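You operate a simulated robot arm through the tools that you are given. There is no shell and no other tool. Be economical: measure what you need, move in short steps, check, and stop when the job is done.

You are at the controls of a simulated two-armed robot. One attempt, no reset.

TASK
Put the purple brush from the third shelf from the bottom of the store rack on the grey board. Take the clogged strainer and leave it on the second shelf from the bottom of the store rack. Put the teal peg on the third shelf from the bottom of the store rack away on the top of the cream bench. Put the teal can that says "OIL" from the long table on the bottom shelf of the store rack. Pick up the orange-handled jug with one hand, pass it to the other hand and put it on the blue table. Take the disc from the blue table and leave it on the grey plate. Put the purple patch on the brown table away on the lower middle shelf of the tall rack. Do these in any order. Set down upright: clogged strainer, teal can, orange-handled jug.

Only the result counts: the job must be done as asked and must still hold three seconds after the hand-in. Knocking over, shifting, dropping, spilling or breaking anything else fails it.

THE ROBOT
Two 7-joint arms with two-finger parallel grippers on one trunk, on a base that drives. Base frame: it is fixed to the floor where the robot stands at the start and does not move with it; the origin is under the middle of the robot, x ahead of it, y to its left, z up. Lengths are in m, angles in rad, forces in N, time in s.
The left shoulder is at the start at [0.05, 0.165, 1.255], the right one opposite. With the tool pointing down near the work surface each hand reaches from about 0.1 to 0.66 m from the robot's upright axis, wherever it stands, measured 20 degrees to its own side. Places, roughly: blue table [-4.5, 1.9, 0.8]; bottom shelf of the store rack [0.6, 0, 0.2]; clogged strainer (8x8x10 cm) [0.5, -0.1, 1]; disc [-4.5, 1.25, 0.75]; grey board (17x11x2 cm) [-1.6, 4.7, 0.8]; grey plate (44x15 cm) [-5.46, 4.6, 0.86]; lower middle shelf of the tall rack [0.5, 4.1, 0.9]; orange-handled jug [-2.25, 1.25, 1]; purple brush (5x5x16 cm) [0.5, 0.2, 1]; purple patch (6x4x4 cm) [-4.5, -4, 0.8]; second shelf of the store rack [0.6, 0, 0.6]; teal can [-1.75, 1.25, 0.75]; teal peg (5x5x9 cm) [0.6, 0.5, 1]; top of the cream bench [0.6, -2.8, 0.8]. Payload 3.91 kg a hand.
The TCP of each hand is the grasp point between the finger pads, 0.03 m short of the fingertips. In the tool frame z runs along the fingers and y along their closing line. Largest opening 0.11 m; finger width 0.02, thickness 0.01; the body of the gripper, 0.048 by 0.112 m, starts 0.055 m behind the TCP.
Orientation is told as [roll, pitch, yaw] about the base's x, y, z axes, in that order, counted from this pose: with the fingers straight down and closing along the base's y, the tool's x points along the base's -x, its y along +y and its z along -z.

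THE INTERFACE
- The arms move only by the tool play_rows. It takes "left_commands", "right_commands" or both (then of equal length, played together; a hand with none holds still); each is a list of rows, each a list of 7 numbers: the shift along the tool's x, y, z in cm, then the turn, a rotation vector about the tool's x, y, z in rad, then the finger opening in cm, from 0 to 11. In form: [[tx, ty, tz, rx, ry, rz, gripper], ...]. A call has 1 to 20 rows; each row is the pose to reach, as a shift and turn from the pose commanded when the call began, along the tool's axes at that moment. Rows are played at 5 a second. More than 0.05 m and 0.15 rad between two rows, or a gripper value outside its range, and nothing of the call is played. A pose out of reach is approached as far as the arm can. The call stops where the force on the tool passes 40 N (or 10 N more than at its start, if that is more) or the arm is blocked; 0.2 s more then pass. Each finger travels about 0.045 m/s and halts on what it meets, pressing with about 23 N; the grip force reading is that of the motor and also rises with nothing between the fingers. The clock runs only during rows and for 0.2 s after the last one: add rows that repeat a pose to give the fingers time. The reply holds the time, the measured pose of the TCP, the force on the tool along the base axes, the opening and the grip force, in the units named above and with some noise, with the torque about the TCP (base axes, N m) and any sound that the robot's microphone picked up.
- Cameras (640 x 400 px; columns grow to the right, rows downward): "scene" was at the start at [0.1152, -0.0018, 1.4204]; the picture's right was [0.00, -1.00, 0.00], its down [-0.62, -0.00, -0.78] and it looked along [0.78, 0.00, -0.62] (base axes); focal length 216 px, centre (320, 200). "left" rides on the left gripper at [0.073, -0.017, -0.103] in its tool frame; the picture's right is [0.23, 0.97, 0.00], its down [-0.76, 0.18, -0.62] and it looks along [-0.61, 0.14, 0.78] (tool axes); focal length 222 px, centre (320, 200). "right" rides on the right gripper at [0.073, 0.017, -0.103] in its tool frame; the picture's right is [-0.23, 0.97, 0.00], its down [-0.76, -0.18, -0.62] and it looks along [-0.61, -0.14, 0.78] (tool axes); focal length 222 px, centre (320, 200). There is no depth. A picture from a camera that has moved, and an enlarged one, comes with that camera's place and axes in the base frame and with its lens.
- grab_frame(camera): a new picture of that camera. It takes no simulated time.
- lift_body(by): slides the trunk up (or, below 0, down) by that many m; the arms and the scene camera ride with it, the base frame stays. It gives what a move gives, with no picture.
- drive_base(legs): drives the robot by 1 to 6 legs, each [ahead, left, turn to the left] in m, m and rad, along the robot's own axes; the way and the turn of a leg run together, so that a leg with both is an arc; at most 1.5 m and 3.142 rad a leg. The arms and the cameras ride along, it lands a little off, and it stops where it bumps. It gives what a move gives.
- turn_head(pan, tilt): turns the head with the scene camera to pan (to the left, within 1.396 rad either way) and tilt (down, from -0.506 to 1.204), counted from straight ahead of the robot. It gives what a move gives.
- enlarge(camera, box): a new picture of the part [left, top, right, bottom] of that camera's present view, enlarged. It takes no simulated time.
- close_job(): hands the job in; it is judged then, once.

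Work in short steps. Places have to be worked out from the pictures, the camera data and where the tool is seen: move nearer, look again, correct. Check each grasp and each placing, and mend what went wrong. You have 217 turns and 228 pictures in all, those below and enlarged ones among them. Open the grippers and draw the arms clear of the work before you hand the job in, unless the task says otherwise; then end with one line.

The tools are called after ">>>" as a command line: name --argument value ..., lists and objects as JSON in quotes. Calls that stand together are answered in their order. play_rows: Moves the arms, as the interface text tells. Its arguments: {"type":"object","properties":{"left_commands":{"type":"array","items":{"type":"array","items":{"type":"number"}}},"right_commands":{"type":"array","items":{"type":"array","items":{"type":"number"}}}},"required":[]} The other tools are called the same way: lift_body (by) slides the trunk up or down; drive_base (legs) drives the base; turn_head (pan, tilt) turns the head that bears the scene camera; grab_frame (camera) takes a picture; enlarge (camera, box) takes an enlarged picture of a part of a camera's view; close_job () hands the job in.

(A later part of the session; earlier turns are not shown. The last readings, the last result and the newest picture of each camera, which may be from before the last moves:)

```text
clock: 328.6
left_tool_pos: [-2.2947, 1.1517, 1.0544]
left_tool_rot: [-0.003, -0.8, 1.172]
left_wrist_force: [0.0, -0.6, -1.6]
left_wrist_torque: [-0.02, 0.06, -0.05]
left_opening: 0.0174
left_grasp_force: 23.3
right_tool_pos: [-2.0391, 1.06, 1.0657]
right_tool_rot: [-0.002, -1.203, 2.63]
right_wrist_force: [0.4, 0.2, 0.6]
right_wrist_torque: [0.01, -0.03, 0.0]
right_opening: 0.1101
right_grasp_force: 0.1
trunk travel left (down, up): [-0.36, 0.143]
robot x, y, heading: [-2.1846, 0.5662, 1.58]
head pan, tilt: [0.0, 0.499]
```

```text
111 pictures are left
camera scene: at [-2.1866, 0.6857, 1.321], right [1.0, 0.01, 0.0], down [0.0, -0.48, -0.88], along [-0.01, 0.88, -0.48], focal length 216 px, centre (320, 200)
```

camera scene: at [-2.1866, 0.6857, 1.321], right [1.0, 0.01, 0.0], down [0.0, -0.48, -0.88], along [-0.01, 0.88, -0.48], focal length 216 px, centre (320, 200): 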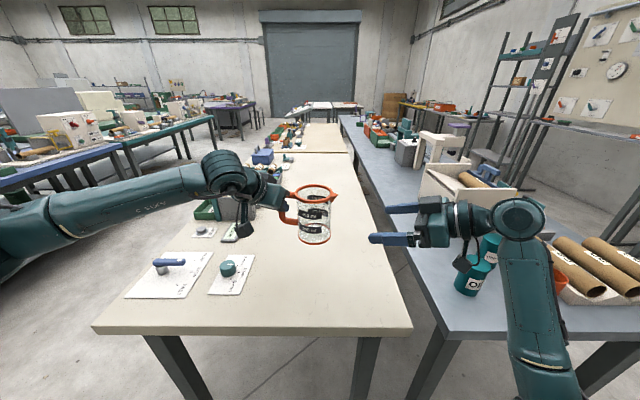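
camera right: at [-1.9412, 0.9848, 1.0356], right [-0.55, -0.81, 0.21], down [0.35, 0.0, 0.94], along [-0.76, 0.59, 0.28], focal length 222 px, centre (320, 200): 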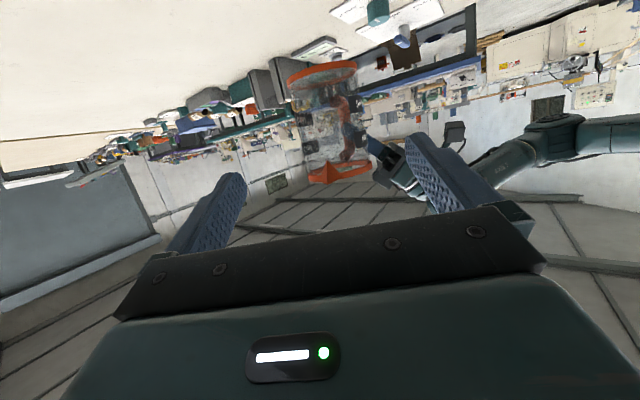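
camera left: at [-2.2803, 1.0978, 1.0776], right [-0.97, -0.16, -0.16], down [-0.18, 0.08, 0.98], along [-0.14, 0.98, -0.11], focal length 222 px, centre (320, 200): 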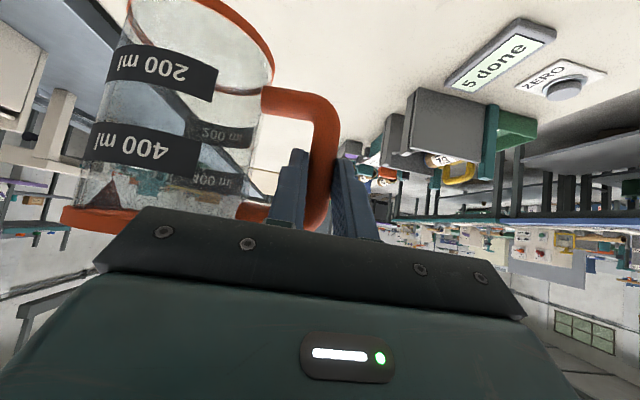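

Jug centre confirmed (-2.209, 1.15), base 0.96, rim 1.09. Advance 14 cm first.

>>> play_rows --right_commands '[[-1.2, 0.2, 4.4, 0, 0, 0, 11], [-2.4, 0.4, 8.8, 0, 0, 0, 11], [-3.6, 0.45, 13.5, 0, 0, 0, 11]]'

>>> grab_frame --camera "right"

>>> enlarge --camera "scene" --box '[220, 150, 420, 275]'

```text
clock: 329.4
left_tool_pos: [-2.2966, 1.153, 1.0537]
left_tool_rot: [-0.002, -0.8, 1.171]
left_wrist_force: [-0.3, -0.8, -1.7]
left_wrist_torque: [0.04, 0.06, 0.01]
left_opening: 0.017
left_grasp_force: 23.3
right_tool_pos: [-2.1667, 1.1235, 1.0469]
right_tool_rot: [-0.002, -1.199, 2.631]
right_wrist_force: [0.5, -0.1, -0.3]
right_wrist_torque: [0.03, 0.02, 0.01]
right_opening: 0.1103
right_grasp_force: 0.0
trunk travel left (down, up): [-0.36, 0.143]
robot x, y, heading: [-2.1874, 0.5689, 1.581]
head pan, tilt: [0.0, 0.499]
```

```text
110 pictures are left
camera right: at [-2.0682, 1.0484, 1.017], right [-0.55, -0.81, 0.21], down [0.35, 0.0, 0.94], along [-0.76, 0.59, 0.28], focal length 222 px, centre (320, 200)
```

right: 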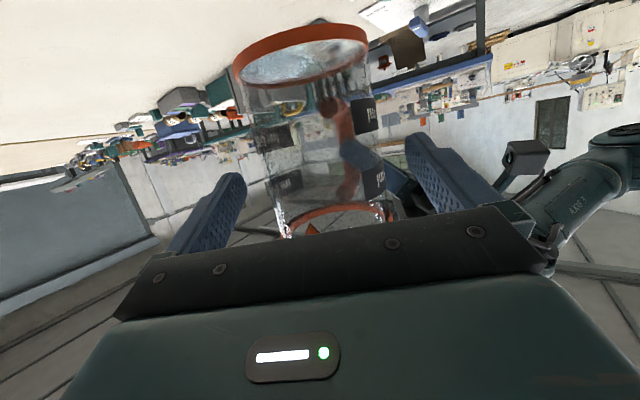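

```text
3.20 times, centred on (320, 212) of scene
camera zoom: at [-2.1871, 0.6862, 1.3208], right [1.0, 0.01, 0.0], down [0.0, -0.48, -0.88], along [-0.01, 0.88, -0.48], focal length 691 px, centre (320, 160)
```

zoom: 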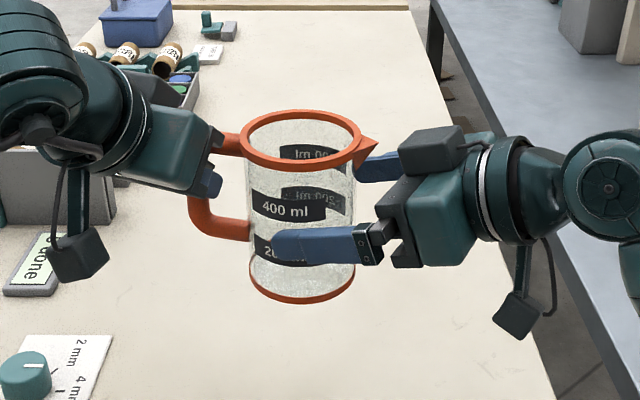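

The spout is level with the palm's upper edge; I lower the right hand 2.7 cm so the palm goes under the rim, then advance 3.5 cm.

>>> play_rows --right_commands '[[1.25, -0.1, 0.5, 0, 0, 0, 11], [2.5, -0.2, 1.0, 0, 0, 0, 11], [1.9, -0.2, 2.6, 0, 0, 0, 11], [1.25, -0.2, 4.2, 0, 0, 0, 11]]'

>>> grab_frame --camera "right"

>>> enlarge --camera "scene" --box '[220, 150, 420, 275]'

```text
clock: 330.4
left_tool_pos: [-2.2948, 1.1526, 1.0543]
left_tool_rot: [-0.002, -0.799, 1.172]
left_wrist_force: [0.1, 0.0, 0.2]
left_wrist_torque: [0.0, 0.05, -0.02]
left_opening: 0.017
left_grasp_force: 23.2
right_tool_pos: [-2.1931, 1.1441, 1.0218]
right_tool_rot: [-0.001, -1.2, 2.628]
right_wrist_force: [0.4, -0.3, -0.6]
right_wrist_torque: [0.01, 0.0, 0.01]
right_opening: 0.1102
right_grasp_force: 0.1
trunk travel left (down, up): [-0.36, 0.143]
robot x, y, heading: [-2.1831, 0.565, 1.579]
head pan, tilt: [0.0, 0.499]
```

```text
108 pictures are left
camera right: at [-2.0939, 1.0687, 0.9918], right [-0.55, -0.81, 0.21], down [0.35, 0.0, 0.94], along [-0.76, 0.59, 0.28], focal length 222 px, centre (320, 200)
```

right: 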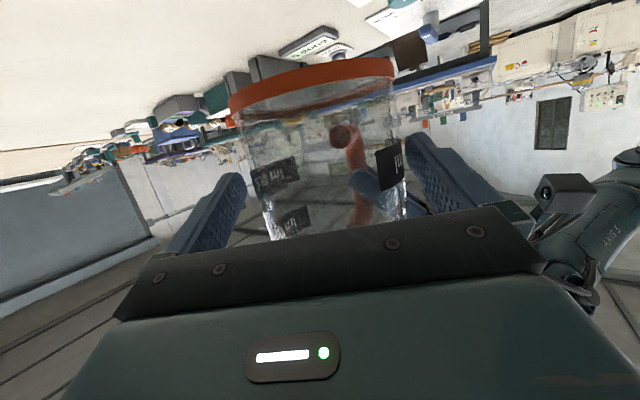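

```text
3.20 times, centred on (320, 212) of scene
camera zoom: at [-2.1868, 0.686, 1.3209], right [1.0, 0.01, 0.0], down [0.0, -0.48, -0.88], along [-0.01, 0.88, -0.48], focal length 691 px, centre (320, 160)
```

zoom: 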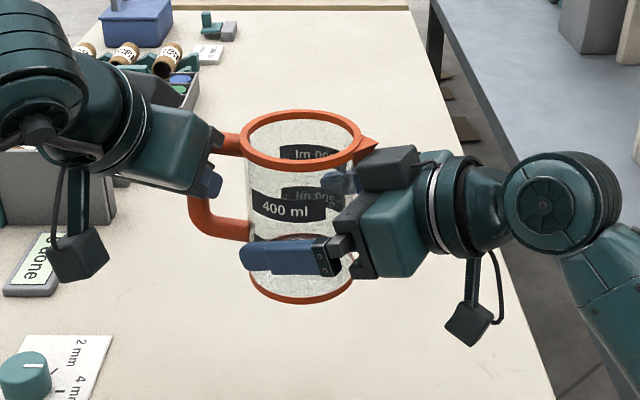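

Well placed under the rim with no contact. Close the right hand on the body.

>>> play_rows --right_commands '[[0, 0, 0, 0, 0, 0, 9.5], [0, 0, 0, 0, 0, 0, 8], [0, 0, 0, 0, 0, 0, 7], [0, 0, 0, 0, 0, 0, 7], [0, 0, 0, 0, 0, 0, 7], [0, 0, 0, 0, 0, 0, 7]]'

>>> grab_frame --camera "right"

```text
clock: 331.8
left_tool_pos: [-2.2957, 1.1527, 1.0542]
left_tool_rot: [-0.002, -0.8, 1.171]
left_wrist_force: [0.5, 6.2, -0.8]
left_wrist_torque: [0.07, 0.08, 0.05]
left_opening: 0.017
left_grasp_force: 23.4
right_tool_pos: [-2.1921, 1.1442, 1.0224]
right_tool_rot: [-0.003, -1.2, 2.631]
right_wrist_force: [-0.3, -5.8, 0.8]
right_wrist_torque: [0.12, 0.0, 0.58]
right_opening: 0.0893
right_grasp_force: 23.4
trunk travel left (down, up): [-0.36, 0.143]
robot x, y, heading: [-2.1858, 0.5663, 1.58]
head pan, tilt: [0.0, 0.499]
```

```text
106 pictures are left
camera right: at [-2.0938, 1.0684, 0.9918], right [-0.55, -0.81, 0.21], down [0.35, 0.01, 0.94], along [-0.76, 0.59, 0.28], focal length 222 px, centre (320, 200)
```

right: 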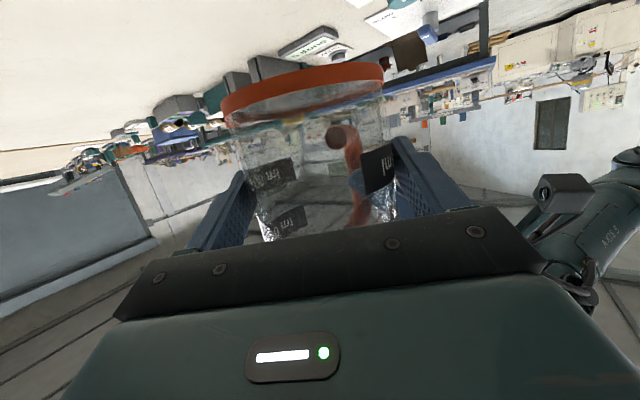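

Right hand holds the body (8.9 cm). Open the left hand slightly and back it out along its own axis.

>>> play_rows --left_commands '[[0, 0, 0, 0, 0, 0, 2], [0, 0, 0, 0, 0, 0, 3.2], [0, 0, 0, 0, 0, 0, 3.8], [0, 0, 0, 0, 0, 0, 3.8], [0, 0, -2.5, 0, 0, 0, 3.8], [0, 0, -5.5, 0, 0, 0, 3.8], [0, 0, -9, 0, 0, 0, 3.8], [0, 0, -13, 0, 0, 0, 3.8]]'

>>> grab_frame --camera "scene"

>>> grab_frame --camera "right"

```text
clock: 333.6
left_tool_pos: [-2.3316, 1.0661, 1.1465]
left_tool_rot: [-0.003, -0.8, 1.172]
left_wrist_force: [0.2, -0.8, 0.1]
left_wrist_torque: [-0.01, 0.02, -0.03]
left_opening: 0.038
left_grasp_force: 0.0
right_tool_pos: [-2.1924, 1.1436, 1.0223]
right_tool_rot: [-0.001, -1.2, 2.631]
right_wrist_force: [-0.7, 0.0, -0.9]
right_wrist_torque: [-0.05, -0.04, 0.0]
right_opening: 0.0893
right_grasp_force: 22.9
trunk travel left (down, up): [-0.36, 0.143]
robot x, y, heading: [-2.1888, 0.5663, 1.579]
head pan, tilt: [0.0, 0.499]
```

```text
105 pictures are left
camera scene: at [-2.1866, 0.6856, 1.3209], right [1.0, 0.01, 0.0], down [0.0, -0.48, -0.88], along [-0.01, 0.88, -0.48], focal length 216 px, centre (320, 200)
```

scene: 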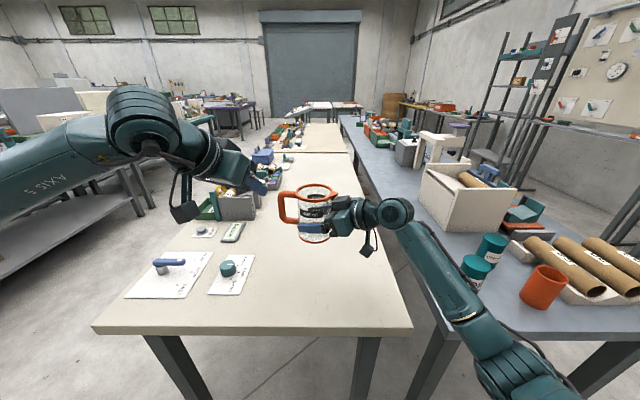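

```text
104 pictures are left
camera right: at [-2.0936, 1.0683, 0.992], right [-0.55, -0.81, 0.21], down [0.35, 0.0, 0.94], along [-0.76, 0.59, 0.28], focal length 222 px, centre (320, 200)
```

right: 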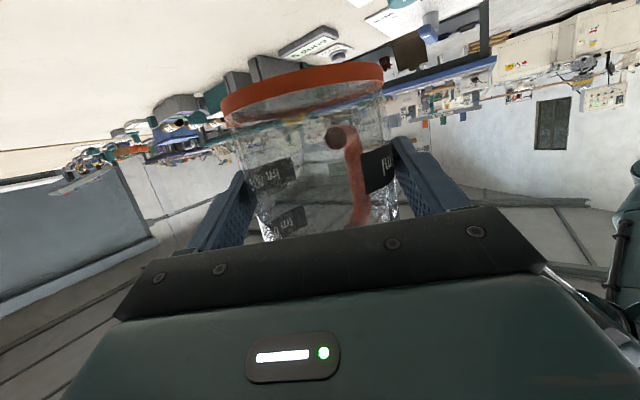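

Handover complete; the jug is upright in the right hand. Next the OIL can with the left hand: raise the jug, un-yaw the left hand, back off and strafe right.

>>> play_rows --left_commands '[[0, 0, 0, -0.096, 0, -0.093, 6], [0, 0, 0, -0.191, 0, -0.186, 8], [0, 0, 0, -0.287, 0, -0.279, 9], [0, 0, 0, -0.287, 0, -0.279, 9]]' --right_commands '[[-1.9, 0, -0.7, 0, 0, 0, 7], [-3.8, 0, -1.4, 0, 0, 0, 7], [-5.7, 0, -2.1, 0, 0, 0, 7], [-7.5, 0, -2.9, 0, 0, 0, 7]]'

>>> drive_base --legs '[[-0.25, 0, 0], [0, -0.6, 0]]'

>>> turn_head --pan 0.2 --tilt 0.5

>>> grab_frame --camera "scene"

>>> grab_frame --camera "left"

```text
clock: 334.6
left_tool_pos: [-2.3298, 1.0674, 1.1442]
left_tool_rot: [-0.002, -0.799, 1.571]
left_wrist_force: [0.9, 0.3, 0.2]
left_wrist_torque: [0.0, 0.0, 0.02]
left_opening: 0.0899
left_grasp_force: 0.0
right_tool_pos: [-2.1903, 1.1465, 1.1019]
right_tool_rot: [-0.003, -1.198, 2.629]
right_wrist_force: [-0.2, -0.3, -2.0]
right_wrist_torque: [-0.02, -0.04, 0.03]
right_opening: 0.0891
right_grasp_force: 22.7
trunk travel left (down, up): [-0.36, 0.143]
robot x, y, heading: [-2.1849, 0.5668, 1.577]
head pan, tilt: [0.0, 0.499]
```

```text
clock: 341.7
left_tool_pos: [-1.7405, 0.8232, 1.145]
left_tool_rot: [-0.001, -0.799, 1.573]
left_wrist_force: [-0.4, 0.2, -0.1]
left_wrist_torque: [-0.02, 0.0, 0.01]
left_opening: 0.0903
left_grasp_force: 0.0
right_tool_pos: [-1.6008, 0.9, 1.1021]
right_tool_rot: [0.0, -1.199, 2.631]
right_wrist_force: [0.1, -0.2, -0.5]
right_wrist_torque: [0.0, -0.06, 0.0]
right_opening: 0.089
right_grasp_force: 22.7
trunk travel left (down, up): [-0.36, 0.143]
robot x, y, heading: [-1.5953, 0.3221, 1.578]
head pan, tilt: [0.0, 0.499]
```

```text
clock: 342.4
left_tool_pos: [-1.7411, 0.8233, 1.1444]
left_tool_rot: [-0.001, -0.8, 1.57]
left_wrist_force: [-0.6, 0.0, -0.2]
left_wrist_torque: [-0.01, 0.0, -0.03]
left_opening: 0.0897
left_grasp_force: 0.0
right_tool_pos: [-1.6, 0.8998, 1.1022]
right_tool_rot: [-0.004, -1.201, 2.63]
right_wrist_force: [0.7, 0.2, -0.8]
right_wrist_torque: [-0.01, -0.05, 0.03]
right_opening: 0.0892
right_grasp_force: 23.0
trunk travel left (down, up): [-0.36, 0.143]
robot x, y, heading: [-1.5962, 0.3224, 1.579]
head pan, tilt: [0.201, 0.499]
```

```text
103 pictures are left
camera scene: at [-1.6153, 0.4398, 1.3209], right [0.98, 0.21, 0.0], down [0.1, -0.47, -0.88], along [-0.18, 0.86, -0.48], focal length 216 px, centre (320, 200)
```

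scene: 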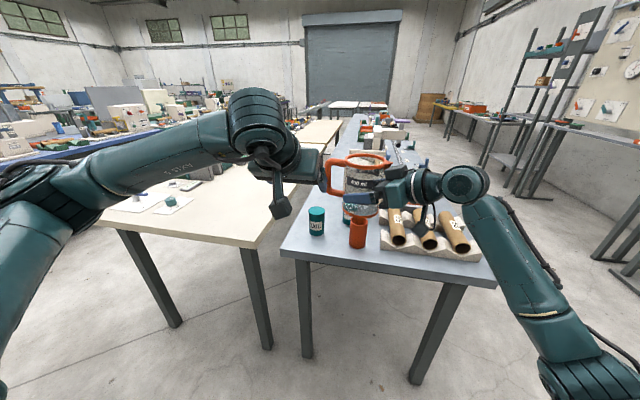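

```text
102 pictures are left
camera left: at [-1.7244, 0.6978, 1.1638], right [-0.97, -0.16, -0.16], down [-0.18, 0.08, 0.98], along [-0.14, 0.98, -0.11], focal length 222 px, centre (320, 200)
```

left: 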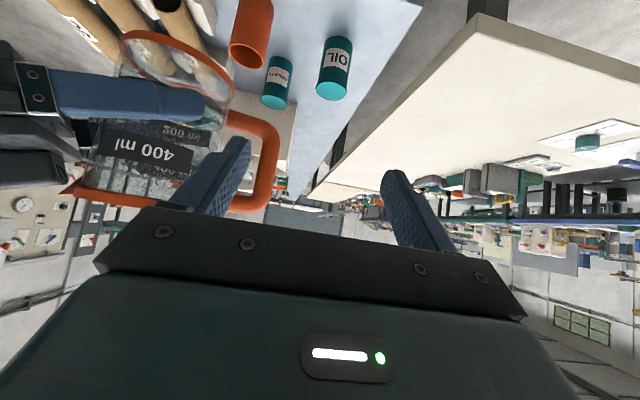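

The OIL can is at about (-1.775, 1.14). I swing the jug 15 cm to the right and drive 0.2 m ahead.

>>> play_rows --right_commands '[[1.2, -1.8, -3.05, 0, 0, 0, 7], [2.4, -3.7, -6.1, 0, 0, 0, 7], [3.55, -5.5, -9.15, 0, 0, 0, 7], [4.74, -7.3, -12.2, 0, 0, 0, 7]]'

>>> drive_base --legs '[[0.2, 0, 0]]'

>>> grab_frame --camera "left"

>>> grab_frame --camera "scene"

```text
clock: 343.4
left_tool_pos: [-1.7415, 0.8225, 1.1445]
left_tool_rot: [-0.001, -0.8, 1.571]
left_wrist_force: [-0.1, -0.2, 0.0]
left_wrist_torque: [0.0, -0.02, 0.02]
left_opening: 0.0899
left_grasp_force: 0.1
right_tool_pos: [-1.4517, 0.9043, 1.1055]
right_tool_rot: [-0.002, -1.202, 2.633]
right_wrist_force: [-0.2, -0.2, -1.6]
right_wrist_torque: [0.01, -0.03, 0.04]
right_opening: 0.0888
right_grasp_force: 23.0
trunk travel left (down, up): [-0.36, 0.143]
robot x, y, heading: [-1.5957, 0.327, 1.575]
head pan, tilt: [0.201, 0.499]
```

```text
clock: 345.1
left_tool_pos: [-1.7446, 1.0305, 1.1438]
left_tool_rot: [-0.001, -0.798, 1.577]
left_wrist_force: [0.2, 0.4, 0.0]
left_wrist_torque: [0.02, -0.01, -0.02]
left_opening: 0.0898
left_grasp_force: 0.0
right_tool_pos: [-1.4584, 1.1127, 1.1053]
right_tool_rot: [-0.002, -1.199, 2.633]
right_wrist_force: [-0.6, 0.0, -0.8]
right_wrist_torque: [-0.03, -0.02, 0.0]
right_opening: 0.0886
right_grasp_force: 22.2
trunk travel left (down, up): [-0.36, 0.143]
robot x, y, heading: [-1.6017, 0.5331, 1.585]
head pan, tilt: [0.201, 0.499]
```

```text
101 pictures are left
camera left: at [-1.728, 0.9052, 1.1635], right [-0.97, -0.16, -0.16], down [-0.18, 0.08, 0.98], along [-0.15, 0.98, -0.11], focal length 222 px, centre (320, 200)
```

left: 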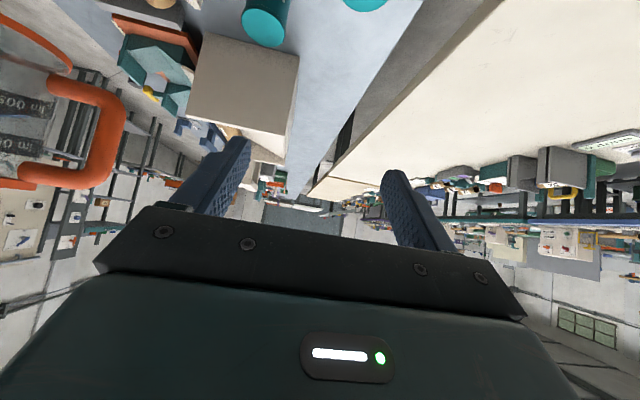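

```text
100 pictures are left
camera scene: at [-1.6178, 0.6479, 1.3208], right [0.98, 0.21, 0.0], down [0.1, -0.47, -0.88], along [-0.18, 0.86, -0.48], focal length 216 px, centre (320, 200)
```

scene: 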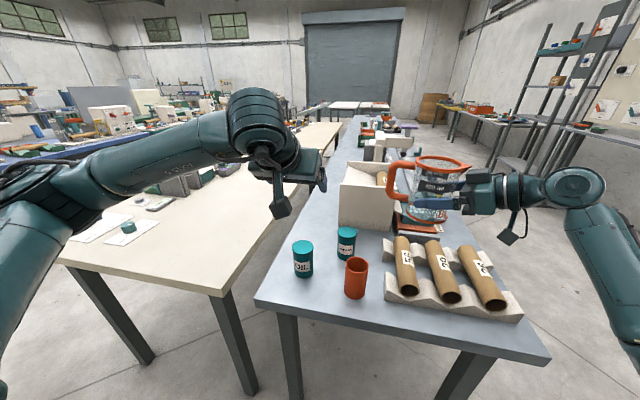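

To avoid the elbow folding onto the base, I back 8 cm and lower the trunk 12 cm before reaching.

>>> drive_base --legs '[[-0.08, 0, 0]]'

>>> lift_body --by -0.12

>>> play_rows --left_commands '[[3.0, 1.0, 2.9, 0, 0, 0, 10], [6.0, 2.0, 5.8, 0, 0, 0, 10.5], [9.0, 2.6, 8.7, 0, 0, 0, 10.5], [12.0, 2.6, 11.7, 0, 0, 0, 10.5]]'

>>> grab_frame --camera "left"

>>> grab_frame --camera "scene"

```text
clock: 346.1
left_tool_pos: [-1.7446, 0.947, 1.1446]
left_tool_rot: [-0.001, -0.8, 1.579]
left_wrist_force: [-0.7, -0.6, 0.9]
left_wrist_torque: [-0.02, -0.02, -0.01]
left_opening: 0.09
left_grasp_force: 0.1
right_tool_pos: [-1.4567, 1.0292, 1.1059]
right_tool_rot: [-0.004, -1.203, 2.638]
right_wrist_force: [-0.1, 0.2, -1.2]
right_wrist_torque: [-0.05, -0.07, -0.05]
right_opening: 0.0888
right_grasp_force: 23.1
trunk travel left (down, up): [-0.36, 0.143]
robot x, y, heading: [-1.5989, 0.4497, 1.582]
head pan, tilt: [0.201, 0.499]
```

```text
clock: 347.6
left_tool_pos: [-1.745, 0.9492, 1.0245]
left_tool_rot: [-0.002, -0.8, 1.579]
left_wrist_force: [-0.4, -0.9, 0.2]
left_wrist_torque: [0.04, -0.02, 0.02]
left_opening: 0.09
left_grasp_force: 0.1
right_tool_pos: [-1.4564, 1.031, 0.9851]
right_tool_rot: [-0.002, -1.198, 2.635]
right_wrist_force: [1.1, 0.4, -1.7]
right_wrist_torque: [-0.02, -0.03, 0.01]
right_opening: 0.0887
right_grasp_force: 23.6
trunk travel left (down, up): [-0.24, 0.263]
robot x, y, heading: [-1.5955, 0.4475, 1.582]
head pan, tilt: [0.201, 0.499]
```

```text
clock: 348.6
left_tool_pos: [-1.7711, 0.9487, 0.8573]
left_tool_rot: [-0.002, -0.801, 1.575]
left_wrist_force: [0.3, 0.0, -0.3]
left_wrist_torque: [0.02, -0.05, 0.03]
left_opening: 0.1049
left_grasp_force: 0.1
right_tool_pos: [-1.458, 1.0312, 0.9857]
right_tool_rot: [-0.002, -1.2, 2.637]
right_wrist_force: [0.2, -0.4, -0.9]
right_wrist_torque: [0.01, -0.04, -0.03]
right_opening: 0.0888
right_grasp_force: 22.9
trunk travel left (down, up): [-0.24, 0.263]
robot x, y, heading: [-1.5988, 0.4496, 1.585]
head pan, tilt: [0.201, 0.499]
```

```text
99 pictures are left
camera left: at [-1.7532, 0.823, 0.8765], right [-0.97, -0.16, -0.16], down [-0.18, 0.08, 0.98], along [-0.15, 0.98, -0.11], focal length 222 px, centre (320, 200)
```

left: 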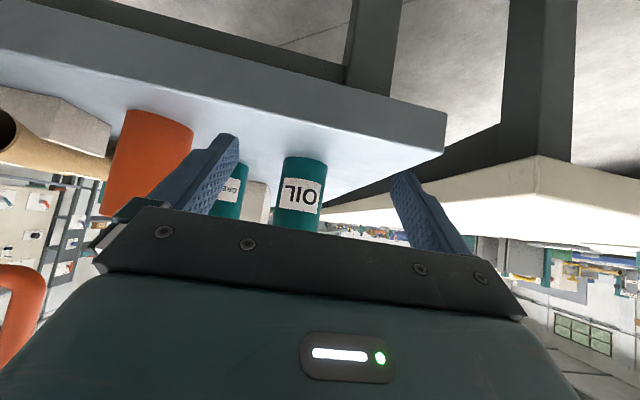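

```text
98 pictures are left
camera scene: at [-1.617, 0.5661, 1.2009], right [0.98, 0.21, 0.0], down [0.1, -0.47, -0.88], along [-0.19, 0.86, -0.48], focal length 216 px, centre (320, 200)
```

scene: 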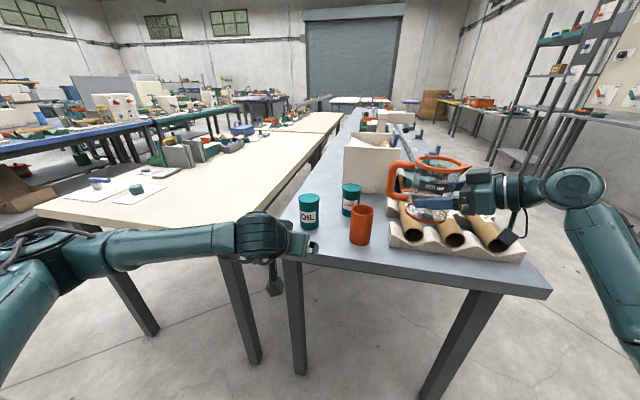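

Can centre ≈(-1.776, 1.15), in line. Advance 18.5 cm.

>>> play_rows --left_commands '[[-3.2, 0.3, 3.3, 0, 0, 0, 10.5], [-6.4, 0.4, 6.6, 0, 0, 0, 10.5], [-9.6, 0.4, 9.9, 0, 0, 0, 10.5], [-11.5, 0.4, 11.9, 0, 0, 0, 10.5], [-12.8, 0.4, 13.4, 0, 0, 0, 10.5]]'

>>> grab_frame --camera "left"

>>> enlarge --camera "scene" --box '[240, 160, 400, 260]'

```text
clock: 349.8
left_tool_pos: [-1.7748, 1.1303, 0.8557]
left_tool_rot: [-0.003, -0.802, 1.577]
left_wrist_force: [0.2, -0.4, 2.5]
left_wrist_torque: [-0.04, 0.03, 0.03]
left_opening: 0.1051
left_grasp_force: 0.0
right_tool_pos: [-1.4571, 1.0305, 0.9861]
right_tool_rot: [-0.002, -1.201, 2.636]
right_wrist_force: [-0.6, -0.7, -0.5]
right_wrist_torque: [0.01, -0.06, -0.01]
right_opening: 0.0887
right_grasp_force: 23.6
trunk travel left (down, up): [-0.24, 0.263]
robot x, y, heading: [-1.5983, 0.4498, 1.584]
head pan, tilt: [0.201, 0.499]
```

```text
97 pictures are left
camera left: at [-1.7586, 1.0059, 0.8746], right [-0.97, -0.16, -0.17], down [-0.18, 0.08, 0.98], along [-0.14, 0.98, -0.11], focal length 222 px, centre (320, 200)
```

left: 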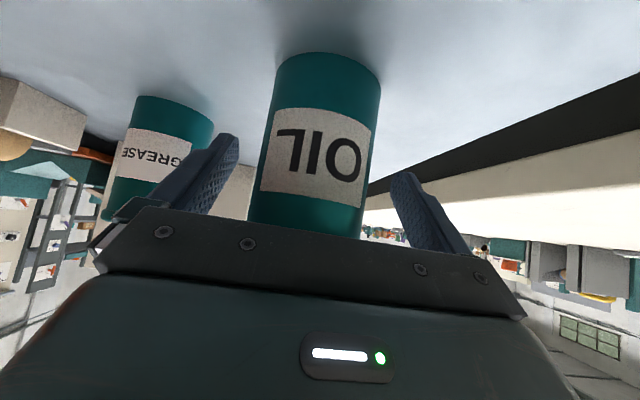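

```text
4.00 times, centred on (320, 210) of scene
camera zoom: at [-1.6168, 0.5656, 1.201], right [0.98, 0.21, 0.0], down [0.1, -0.47, -0.88], along [-0.19, 0.86, -0.48], focal length 864 px, centre (320, 160)
```

zoom: 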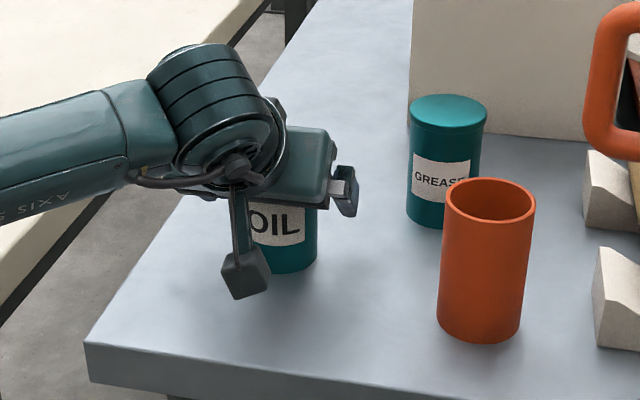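

Fingers straddle the OIL can. Close.

>>> play_rows --left_commands '[[0, 0, -0.3, 0, 0, 0, 9], [0, 0, -0.3, 0, 0, 0, 7.5], [0, 0, -0.3, 0, 0, 0, 6], [0, 0, -0.3, 0, 0, 0, 5.5], [0, 0, -0.3, 0, 0, 0, 5.5], [0, 0, -0.3, 0, 0, 0, 5.5]]'

>>> grab_frame --camera "left"

```text
clock: 351.2
left_tool_pos: [-1.7746, 1.1291, 0.8562]
left_tool_rot: [-0.002, -0.798, 1.578]
left_wrist_force: [0.5, 0.3, -0.3]
left_wrist_torque: [-0.02, 0.0, 0.01]
left_opening: 0.0613
left_grasp_force: 23.0
right_tool_pos: [-1.4559, 1.0307, 0.9851]
right_tool_rot: [-0.003, -1.198, 2.635]
right_wrist_force: [-0.3, 0.5, -1.4]
right_wrist_torque: [-0.01, -0.02, -0.02]
right_opening: 0.0888
right_grasp_force: 22.4
trunk travel left (down, up): [-0.24, 0.263]
robot x, y, heading: [-1.5955, 0.4507, 1.584]
head pan, tilt: [0.201, 0.499]
```

```text
95 pictures are left
camera left: at [-1.758, 1.004, 0.8758], right [-0.97, -0.16, -0.16], down [-0.18, 0.08, 0.98], along [-0.15, 0.98, -0.11], focal length 222 px, centre (320, 200)
```

left: 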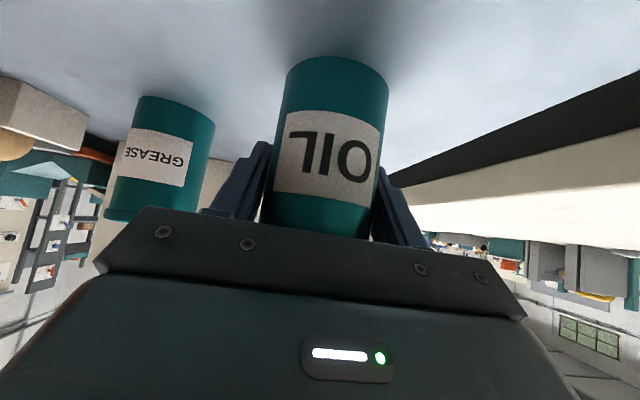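

Gripped at 6.1 cm. Lift 3 cm and check for slip.

>>> play_rows --left_commands '[[-0.7, 0, -0.7, 0, 0, 0, 5], [-1.4, 0, -1.4, 0, 0, 0, 5], [-2.2, 0, -2.1, 0, 0, 0, 5], [-2.2, 0, -2.1, 0, 0, 0, 5]]'

>>> grab_frame --camera "left"

```text
clock: 352.2
left_tool_pos: [-1.7755, 1.1315, 0.8895]
left_tool_rot: [-0.001, -0.801, 1.578]
left_wrist_force: [-0.1, -0.2, -3.2]
left_wrist_torque: [0.0, -0.01, 0.01]
left_opening: 0.0611
left_grasp_force: 23.1
right_tool_pos: [-1.457, 1.0305, 0.9845]
right_tool_rot: [-0.002, -1.199, 2.634]
right_wrist_force: [-0.6, 0.8, -1.2]
right_wrist_torque: [-0.03, -0.04, 0.02]
right_opening: 0.0888
right_grasp_force: 23.1
trunk travel left (down, up): [-0.24, 0.263]
robot x, y, heading: [-1.5975, 0.4498, 1.586]
head pan, tilt: [0.201, 0.499]
```

```text
94 pictures are left
camera left: at [-1.7576, 1.0063, 0.9082], right [-0.97, -0.16, -0.16], down [-0.18, 0.08, 0.98], along [-0.15, 0.98, -0.11], focal length 222 px, centre (320, 200)
```

left: 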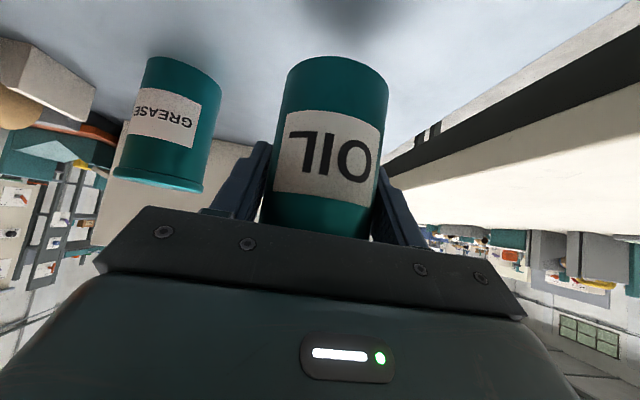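

Held firmly. The store rack is near, so I deliver the can first: raise it, back off, turn to face the rack.

>>> play_rows --left_commands '[[-2.8, 0, -2.7, 0, 0, 0, 5], [-5.7, 0, -5.5, 0, 0, 0, 5], [-8.6, 0, -8.3, 0, 0, 0, 5]]'

>>> drive_base --legs '[[-0.25, 0, 0], [0, 0, -1.584], [1.0, 0, 0]]'

>>> turn_head --pan 0.0 --tilt 0.6

>>> grab_frame --camera "scene"

```text
clock: 353.0
left_tool_pos: [-1.7734, 1.1326, 1.0093]
left_tool_rot: [-0.003, -0.798, 1.576]
left_wrist_force: [0.3, 0.4, -3.0]
left_wrist_torque: [-0.03, -0.03, 0.0]
left_opening: 0.0614
left_grasp_force: 23.0
right_tool_pos: [-1.4568, 1.0314, 0.986]
right_tool_rot: [-0.001, -1.199, 2.636]
right_wrist_force: [0.0, -0.1, -2.6]
right_wrist_torque: [-0.03, -0.02, 0.03]
right_opening: 0.0887
right_grasp_force: 22.7
trunk travel left (down, up): [-0.24, 0.263]
robot x, y, heading: [-1.5975, 0.4493, 1.584]
head pan, tilt: [0.201, 0.499]
```

```text
clock: 363.6
left_tool_pos: [0.0943, 0.3491, 1.0095]
left_tool_rot: [-0.001, -0.798, -0.011]
left_wrist_force: [-0.2, -0.2, -2.9]
left_wrist_torque: [0.02, -0.01, 0.01]
left_opening: 0.0612
left_grasp_force: 23.2
right_tool_pos: [-0.0134, 0.0333, 0.9848]
right_tool_rot: [-0.003, -1.2, 1.05]
right_wrist_force: [0.0, -0.4, -1.2]
right_wrist_torque: [-0.03, 0.05, -0.04]
right_opening: 0.0878
right_grasp_force: 23.3
trunk travel left (down, up): [-0.24, 0.263]
robot x, y, heading: [-0.5926, 0.1858, -0.001]
head pan, tilt: [0.201, 0.499]
```

```text
clock: 364.3
left_tool_pos: [0.0937, 0.3494, 1.0086]
left_tool_rot: [-0.002, -0.8, -0.01]
left_wrist_force: [0.4, -1.0, -2.5]
left_wrist_torque: [0.02, -0.02, -0.01]
left_opening: 0.0611
left_grasp_force: 23.2
right_tool_pos: [-0.0131, 0.0333, 0.986]
right_tool_rot: [-0.002, -1.199, 1.048]
right_wrist_force: [0.6, -0.8, -0.5]
right_wrist_torque: [-0.05, 0.03, 0.0]
right_opening: 0.0877
right_grasp_force: 23.4
trunk travel left (down, up): [-0.24, 0.263]
robot x, y, heading: [-0.5961, 0.1798, 0.001]
head pan, tilt: [0.0, 0.6]
```

```text
93 pictures are left
camera scene: at [-0.4745, 0.1801, 1.1918], right [0.0, -1.0, 0.0], down [-0.56, 0.0, -0.83], along [0.83, 0.0, -0.56], focal length 216 px, centre (320, 200)
```

scene: 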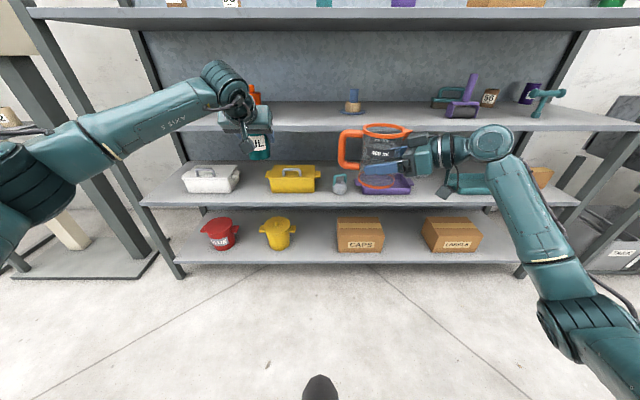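

The free spot on the bottom shelf is at y≈0.205 (between yellow pot and CAPS box). I strafe, lower the trunk, and pull the jug in a little.

>>> drive_base --legs '[[0, -0.145, 0]]'

>>> lift_body --by -0.24

>>> play_rows --left_commands '[[3.2, 0, 3.1, 0, 0, 0, 5], [6.4, 0, 6.2, 0, 0, 0, 5], [9.6, 0, 9.4, 0, 0, 0, 5], [12.9, 0, 12.5, 0, 0, 0, 5], [16.1, 0, 15.7, 0, 0, 0, 5], [19.4, 0, 18.8, 0, 0, 0, 5], [22.6, 0, 21.9, 0, 0, 0, 5], [25.8, 0, 25.1, 0, 0, 0, 5], [28.7, 0, 27.9, 0, 0, 0, 5]]' --right_commands '[[0.4, 2, -1.1, 0, 0, 0, 7], [0.8, 4, -2.2, 0, 0, 0, 7], [1.2, 6, -3.2, 0, 0, 0, 7], [1.6, 8, -4.3, 0, 0, 0, 7], [2.1, 10, -5.4, 0, 0, 0, 7], [2.1, 10, -5.4, 0, 0, 0, 7], [2.1, 10, -5.4, 0, 0, 0, 7], [2.1, 10, -5.4, 0, 0, 0, 7], [2.1, 10, -5.4, 0, 0, 0, 7]]'

>>> turn_head --pan 0.0 --tilt 0.6

>>> grab_frame --camera "scene"

>>> grab_frame --camera "left"

```text
clock: 366.2
left_tool_pos: [0.0927, 0.2054, 1.0088]
left_tool_rot: [-0.002, -0.799, -0.007]
left_wrist_force: [-0.3, -0.1, -2.5]
left_wrist_torque: [0.04, -0.01, -0.01]
left_opening: 0.061
left_grasp_force: 23.4
right_tool_pos: [-0.0133, -0.1104, 0.9858]
right_tool_rot: [-0.001, -1.198, 1.053]
right_wrist_force: [-0.1, 0.2, -0.9]
right_wrist_torque: [-0.05, 0.02, 0.02]
right_opening: 0.0881
right_grasp_force: 23.1
trunk travel left (down, up): [-0.24, 0.263]
robot x, y, heading: [-0.5959, 0.036, 0.001]
head pan, tilt: [0.0, 0.6]
```

```text
clock: 368.7
left_tool_pos: [0.0937, 0.2043, 0.7689]
left_tool_rot: [-0.001, -0.8, -0.005]
left_wrist_force: [-0.3, -0.8, -2.6]
left_wrist_torque: [-0.02, 0.02, -0.02]
left_opening: 0.0611
left_grasp_force: 23.2
right_tool_pos: [-0.0126, -0.1112, 0.7442]
right_tool_rot: [-0.002, -1.199, 1.053]
right_wrist_force: [0.9, -0.6, -1.3]
right_wrist_torque: [-0.06, 0.02, 0.02]
right_opening: 0.0874
right_grasp_force: 23.2
trunk travel left (down, up): [0.0, 0.503]
robot x, y, heading: [-0.5915, 0.0357, 0.001]
head pan, tilt: [0.0, 0.6]
```

```text
clock: 370.7
left_tool_pos: [0.0908, 0.2049, 0.3647]
left_tool_rot: [-0.001, -0.799, -0.003]
left_wrist_force: [-0.2, 0.1, -2.6]
left_wrist_torque: [0.0, 0.02, 0.0]
left_opening: 0.0612
left_grasp_force: 23.4
right_tool_pos: [-0.1294, -0.1125, 0.7459]
right_tool_rot: [-0.001, -1.199, 1.052]
right_wrist_force: [-0.7, 0.0, -0.4]
right_wrist_torque: [-0.06, 0.05, 0.0]
right_opening: 0.0873
right_grasp_force: 22.8
trunk travel left (down, up): [0.0, 0.503]
robot x, y, heading: [-0.5894, 0.0382, -0.004]
head pan, tilt: [0.0, 0.6]
```

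```text
clock: 371.3
left_tool_pos: [0.0914, 0.2029, 0.3657]
left_tool_rot: [-0.002, -0.801, -0.006]
left_wrist_force: [-0.3, 0.1, -2.3]
left_wrist_torque: [0.0, 0.0, -0.05]
left_opening: 0.0612
left_grasp_force: 22.7
right_tool_pos: [-0.1298, -0.1111, 0.7459]
right_tool_rot: [-0.002, -1.2, 1.053]
right_wrist_force: [-0.7, -0.2, -0.9]
right_wrist_torque: [-0.04, 0.02, 0.01]
right_opening: 0.0875
right_grasp_force: 22.9
trunk travel left (down, up): [0.0, 0.503]
robot x, y, heading: [-0.5971, 0.0366, 0.002]
head pan, tilt: [0.0, 0.6]
```

```text
92 pictures are left
camera scene: at [-0.4747, 0.035, 0.9518], right [0.0, -1.0, 0.0], down [-0.57, 0.0, -0.82], along [0.82, 0.0, -0.57], focal length 216 px, centre (320, 200)
```

scene: 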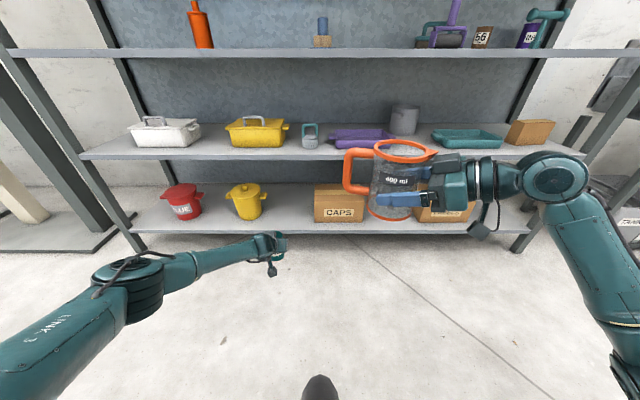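

```text
91 pictures are left
camera left: at [-0.034, 0.1871, 0.3847], right [-0.15, 0.97, -0.16], down [0.09, 0.18, 0.98], along [0.98, 0.14, -0.11], focal length 222 px, centre (320, 200)
```

left: 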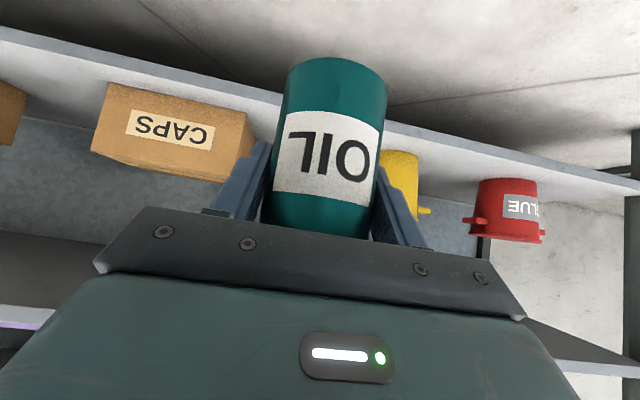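

Can is at z 0.37 (bottom ≈0.29), well aligned with the gap. Drive ahead 0.36 m to bring it over the bottom shelf.

>>> drive_base --legs '[[0.36, 0, 0]]'

>>> grab_frame --camera "left"

>>> grab_frame --camera "scene"

```text
clock: 373.6
left_tool_pos: [0.4557, 0.204, 0.3651]
left_tool_rot: [-0.001, -0.8, -0.004]
left_wrist_force: [-1.0, -0.7, -2.4]
left_wrist_torque: [0.01, 0.03, 0.01]
left_opening: 0.061
left_grasp_force: 22.6
right_tool_pos: [0.2355, -0.1117, 0.7466]
right_tool_rot: [-0.002, -1.199, 1.054]
right_wrist_force: [-0.5, 0.0, -0.9]
right_wrist_torque: [-0.04, 0.02, -0.03]
right_opening: 0.0872
right_grasp_force: 22.8
trunk travel left (down, up): [0.0, 0.503]
robot x, y, heading: [-0.2246, 0.0368, 0.002]
head pan, tilt: [0.0, 0.6]
```

```text
90 pictures are left
camera left: at [0.3304, 0.1876, 0.3845], right [-0.15, 0.97, -0.16], down [0.09, 0.18, 0.98], along [0.98, 0.14, -0.11], focal length 222 px, centre (320, 200)
```

left: 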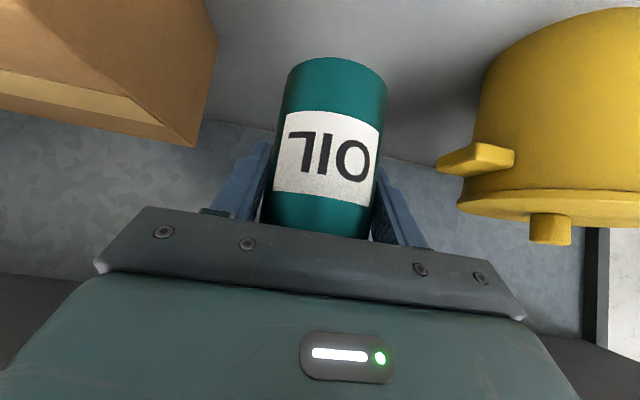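

```text
89 pictures are left
camera scene: at [-0.1103, 0.0354, 0.9518], right [0.0, -1.0, 0.0], down [-0.57, 0.0, -0.82], along [0.82, 0.0, -0.57], focal length 216 px, centre (320, 200)
```

scene: 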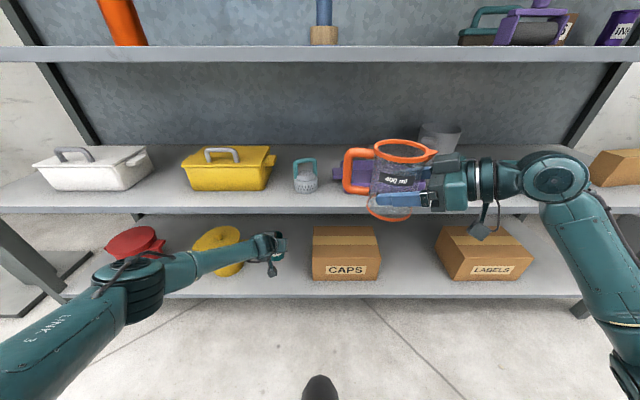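

Good clearance both sides. Lower 6 cm, then probe.

>>> play_rows --left_commands '[[2.15, 0, 2.1, 0, 0, 0, 5], [4.3, 0, 4.2, 0, 0, 0, 5], [5.0, 0, 4.9, 0, 0, 0, 5], [5.7, 0, 5.6, 0, 0, 0, 5]]'

>>> grab_frame --camera "left"

```text
clock: 374.6
left_tool_pos: [0.4458, 0.2095, 0.2852]
left_tool_rot: [-0.004, -0.799, -0.008]
left_wrist_force: [0.2, 0.1, -2.6]
left_wrist_torque: [0.05, -0.01, -0.01]
left_opening: 0.061
left_grasp_force: 23.3
left hand out of reach, approached as far as the arm can: row 4
right_tool_pos: [0.2336, -0.1113, 0.746]
right_tool_rot: [-0.002, -1.199, 1.054]
right_wrist_force: [-0.8, -0.2, -2.0]
right_wrist_torque: [-0.04, 0.03, -0.01]
right_opening: 0.0874
right_grasp_force: 22.6
trunk travel left (down, up): [0.0, 0.503]
robot x, y, heading: [-0.2287, 0.038, 0.005]
head pan, tilt: [0.0, 0.6]
```

```text
88 pictures are left
camera left: at [0.322, 0.1934, 0.3049], right [-0.15, 0.97, -0.16], down [0.09, 0.18, 0.98], along [0.98, 0.14, -0.11], focal length 222 px, centre (320, 200)
```

left: 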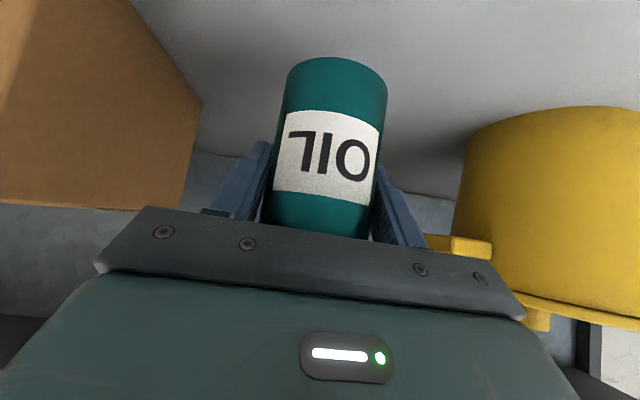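

Reach limit reached; drive 6 cm ahead, then lower more.

>>> drive_base --legs '[[0.06, 0, 0]]'

>>> play_rows --left_commands '[[1.4, 0, -0.7, 0, 0, 0, 5], [2.5, 0, 0.2, 0, 0, 0, 5], [3.2, 0, 0.9, 0, 0, 0, 5]]'

>>> grab_frame --camera "left"

```text
clock: 375.6
left_tool_pos: [0.5068, 0.2093, 0.2854]
left_tool_rot: [-0.001, -0.8, -0.006]
left_wrist_force: [-0.1, -0.1, -2.5]
left_wrist_torque: [0.02, 0.01, -0.03]
left_opening: 0.0613
left_grasp_force: 23.1
right_tool_pos: [0.295, -0.1113, 0.7454]
right_tool_rot: [-0.003, -1.199, 1.052]
right_wrist_force: [0.0, -0.1, -0.4]
right_wrist_torque: [-0.05, 0.06, 0.0]
right_opening: 0.0871
right_grasp_force: 22.9
trunk travel left (down, up): [0.0, 0.503]
robot x, y, heading: [-0.1667, 0.0379, -0.008]
head pan, tilt: [0.0, 0.6]
```

```text
clock: 376.4
left_tool_pos: [0.4878, 0.213, 0.259]
left_tool_rot: [-0.002, -0.801, -0.003]
left_wrist_force: [0.5, -0.7, -3.0]
left_wrist_torque: [-0.02, -0.01, 0.01]
left_opening: 0.0612
left_grasp_force: 23.4
left hand out of reach, approached as far as the arm can: row 3
right_tool_pos: [0.2945, -0.1107, 0.7454]
right_tool_rot: [-0.002, -1.2, 1.053]
right_wrist_force: [0.2, 0.7, -1.5]
right_wrist_torque: [-0.08, 0.02, -0.03]
right_opening: 0.0868
right_grasp_force: 23.4
trunk travel left (down, up): [0.0, 0.503]
robot x, y, heading: [-0.1654, 0.0349, 0.005]
head pan, tilt: [0.0, 0.6]
```

```text
87 pictures are left
camera left: at [0.3626, 0.1962, 0.2787], right [-0.15, 0.97, -0.16], down [0.09, 0.18, 0.98], along [0.98, 0.13, -0.11], focal length 222 px, centre (320, 200)
```

left: 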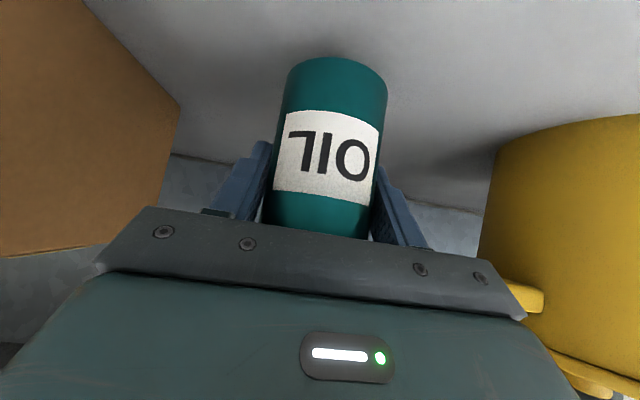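

Still ~1 cm above the shelf by estimate and at the reach limit. Drive 5 cm more and lower gently.

>>> drive_base --legs '[[0.05, 0, 0]]'

>>> play_rows --left_commands '[[0.9, 0, -0.2, 0, 0, 0, 5], [1.2, 0, 0.1, 0, 0, 0, 5], [1.4, 0, 0.3, 0, 0, 0, 5]]'

>>> grab_frame --camera "left"

```text
clock: 377.3
left_tool_pos: [0.5352, 0.2123, 0.2584]
left_tool_rot: [-0.003, -0.799, -0.008]
left_wrist_force: [0.6, 0.5, -2.7]
left_wrist_torque: [0.01, -0.01, 0.03]
left_opening: 0.0611
left_grasp_force: 22.9
right_tool_pos: [0.3431, -0.1111, 0.7469]
right_tool_rot: [-0.001, -1.199, 1.052]
right_wrist_force: [0.8, 0.1, -1.8]
right_wrist_torque: [-0.02, 0.03, 0.0]
right_opening: 0.0869
right_grasp_force: 23.0
trunk travel left (down, up): [0.0, 0.503]
robot x, y, heading: [-0.1207, 0.0382, -0.005]
head pan, tilt: [0.0, 0.6]
```

```text
clock: 378.1
left_tool_pos: [0.5269, 0.2123, 0.2495]
left_tool_rot: [-0.002, -0.799, -0.007]
left_wrist_force: [0.4, 0.5, -2.5]
left_wrist_torque: [-0.02, 0.0, 0.01]
left_opening: 0.0611
left_grasp_force: 23.2
right_tool_pos: [0.3415, -0.1114, 0.7457]
right_tool_rot: [-0.001, -1.198, 1.05]
right_wrist_force: [-0.3, -0.5, -0.6]
right_wrist_torque: [-0.05, 0.02, 0.02]
right_opening: 0.0868
right_grasp_force: 22.8
trunk travel left (down, up): [0.0, 0.503]
robot x, y, heading: [-0.1178, 0.0377, 0.001]
head pan, tilt: [0.0, 0.6]
```

```text
86 pictures are left
camera left: at [0.4018, 0.1956, 0.2686], right [-0.15, 0.97, -0.16], down [0.09, 0.18, 0.98], along [0.98, 0.13, -0.11], focal length 222 px, centre (320, 200)
```

left: 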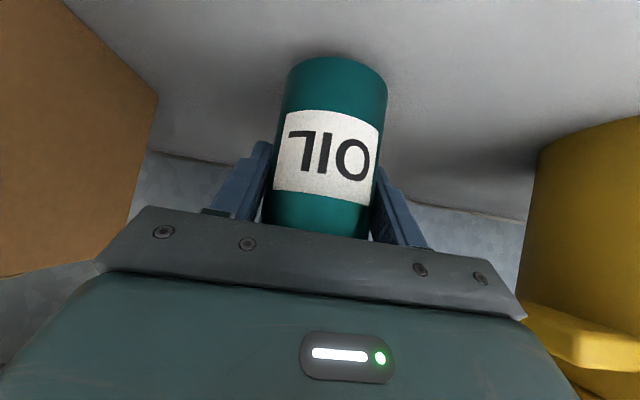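

Shadow tightening; continue in small steps.

>>> play_rows --left_commands '[[0.36, 0, 0.35, 0, 0, 0, 5], [0.72, 0, 0.7, 0, 0, 0, 5], [1.08, 0, 1.05, 0, 0, 0, 5]]'

```text
clock: 378.9
left_tool_pos: [0.5217, 0.2051, 0.2436]
left_tool_rot: [-0.001, -0.798, -0.004]
left_wrist_force: [0.7, 0.1, -2.0]
left_wrist_torque: [0.03, 0.04, 0.02]
left_opening: 0.061
left_grasp_force: 23.1
left hand out of reach, approached as far as the arm can: row 1, 2, 3
right_tool_pos: [0.3428, -0.112, 0.7455]
right_tool_rot: [-0.001, -1.202, 1.053]
right_wrist_force: [-0.1, -0.2, -0.1]
right_wrist_torque: [-0.04, 0.03, -0.02]
right_opening: 0.0869
right_grasp_force: 23.4
trunk travel left (down, up): [0.0, 0.503]
robot x, y, heading: [-0.122, 0.0395, 0.0]
head pan, tilt: [0.0, 0.6]
```

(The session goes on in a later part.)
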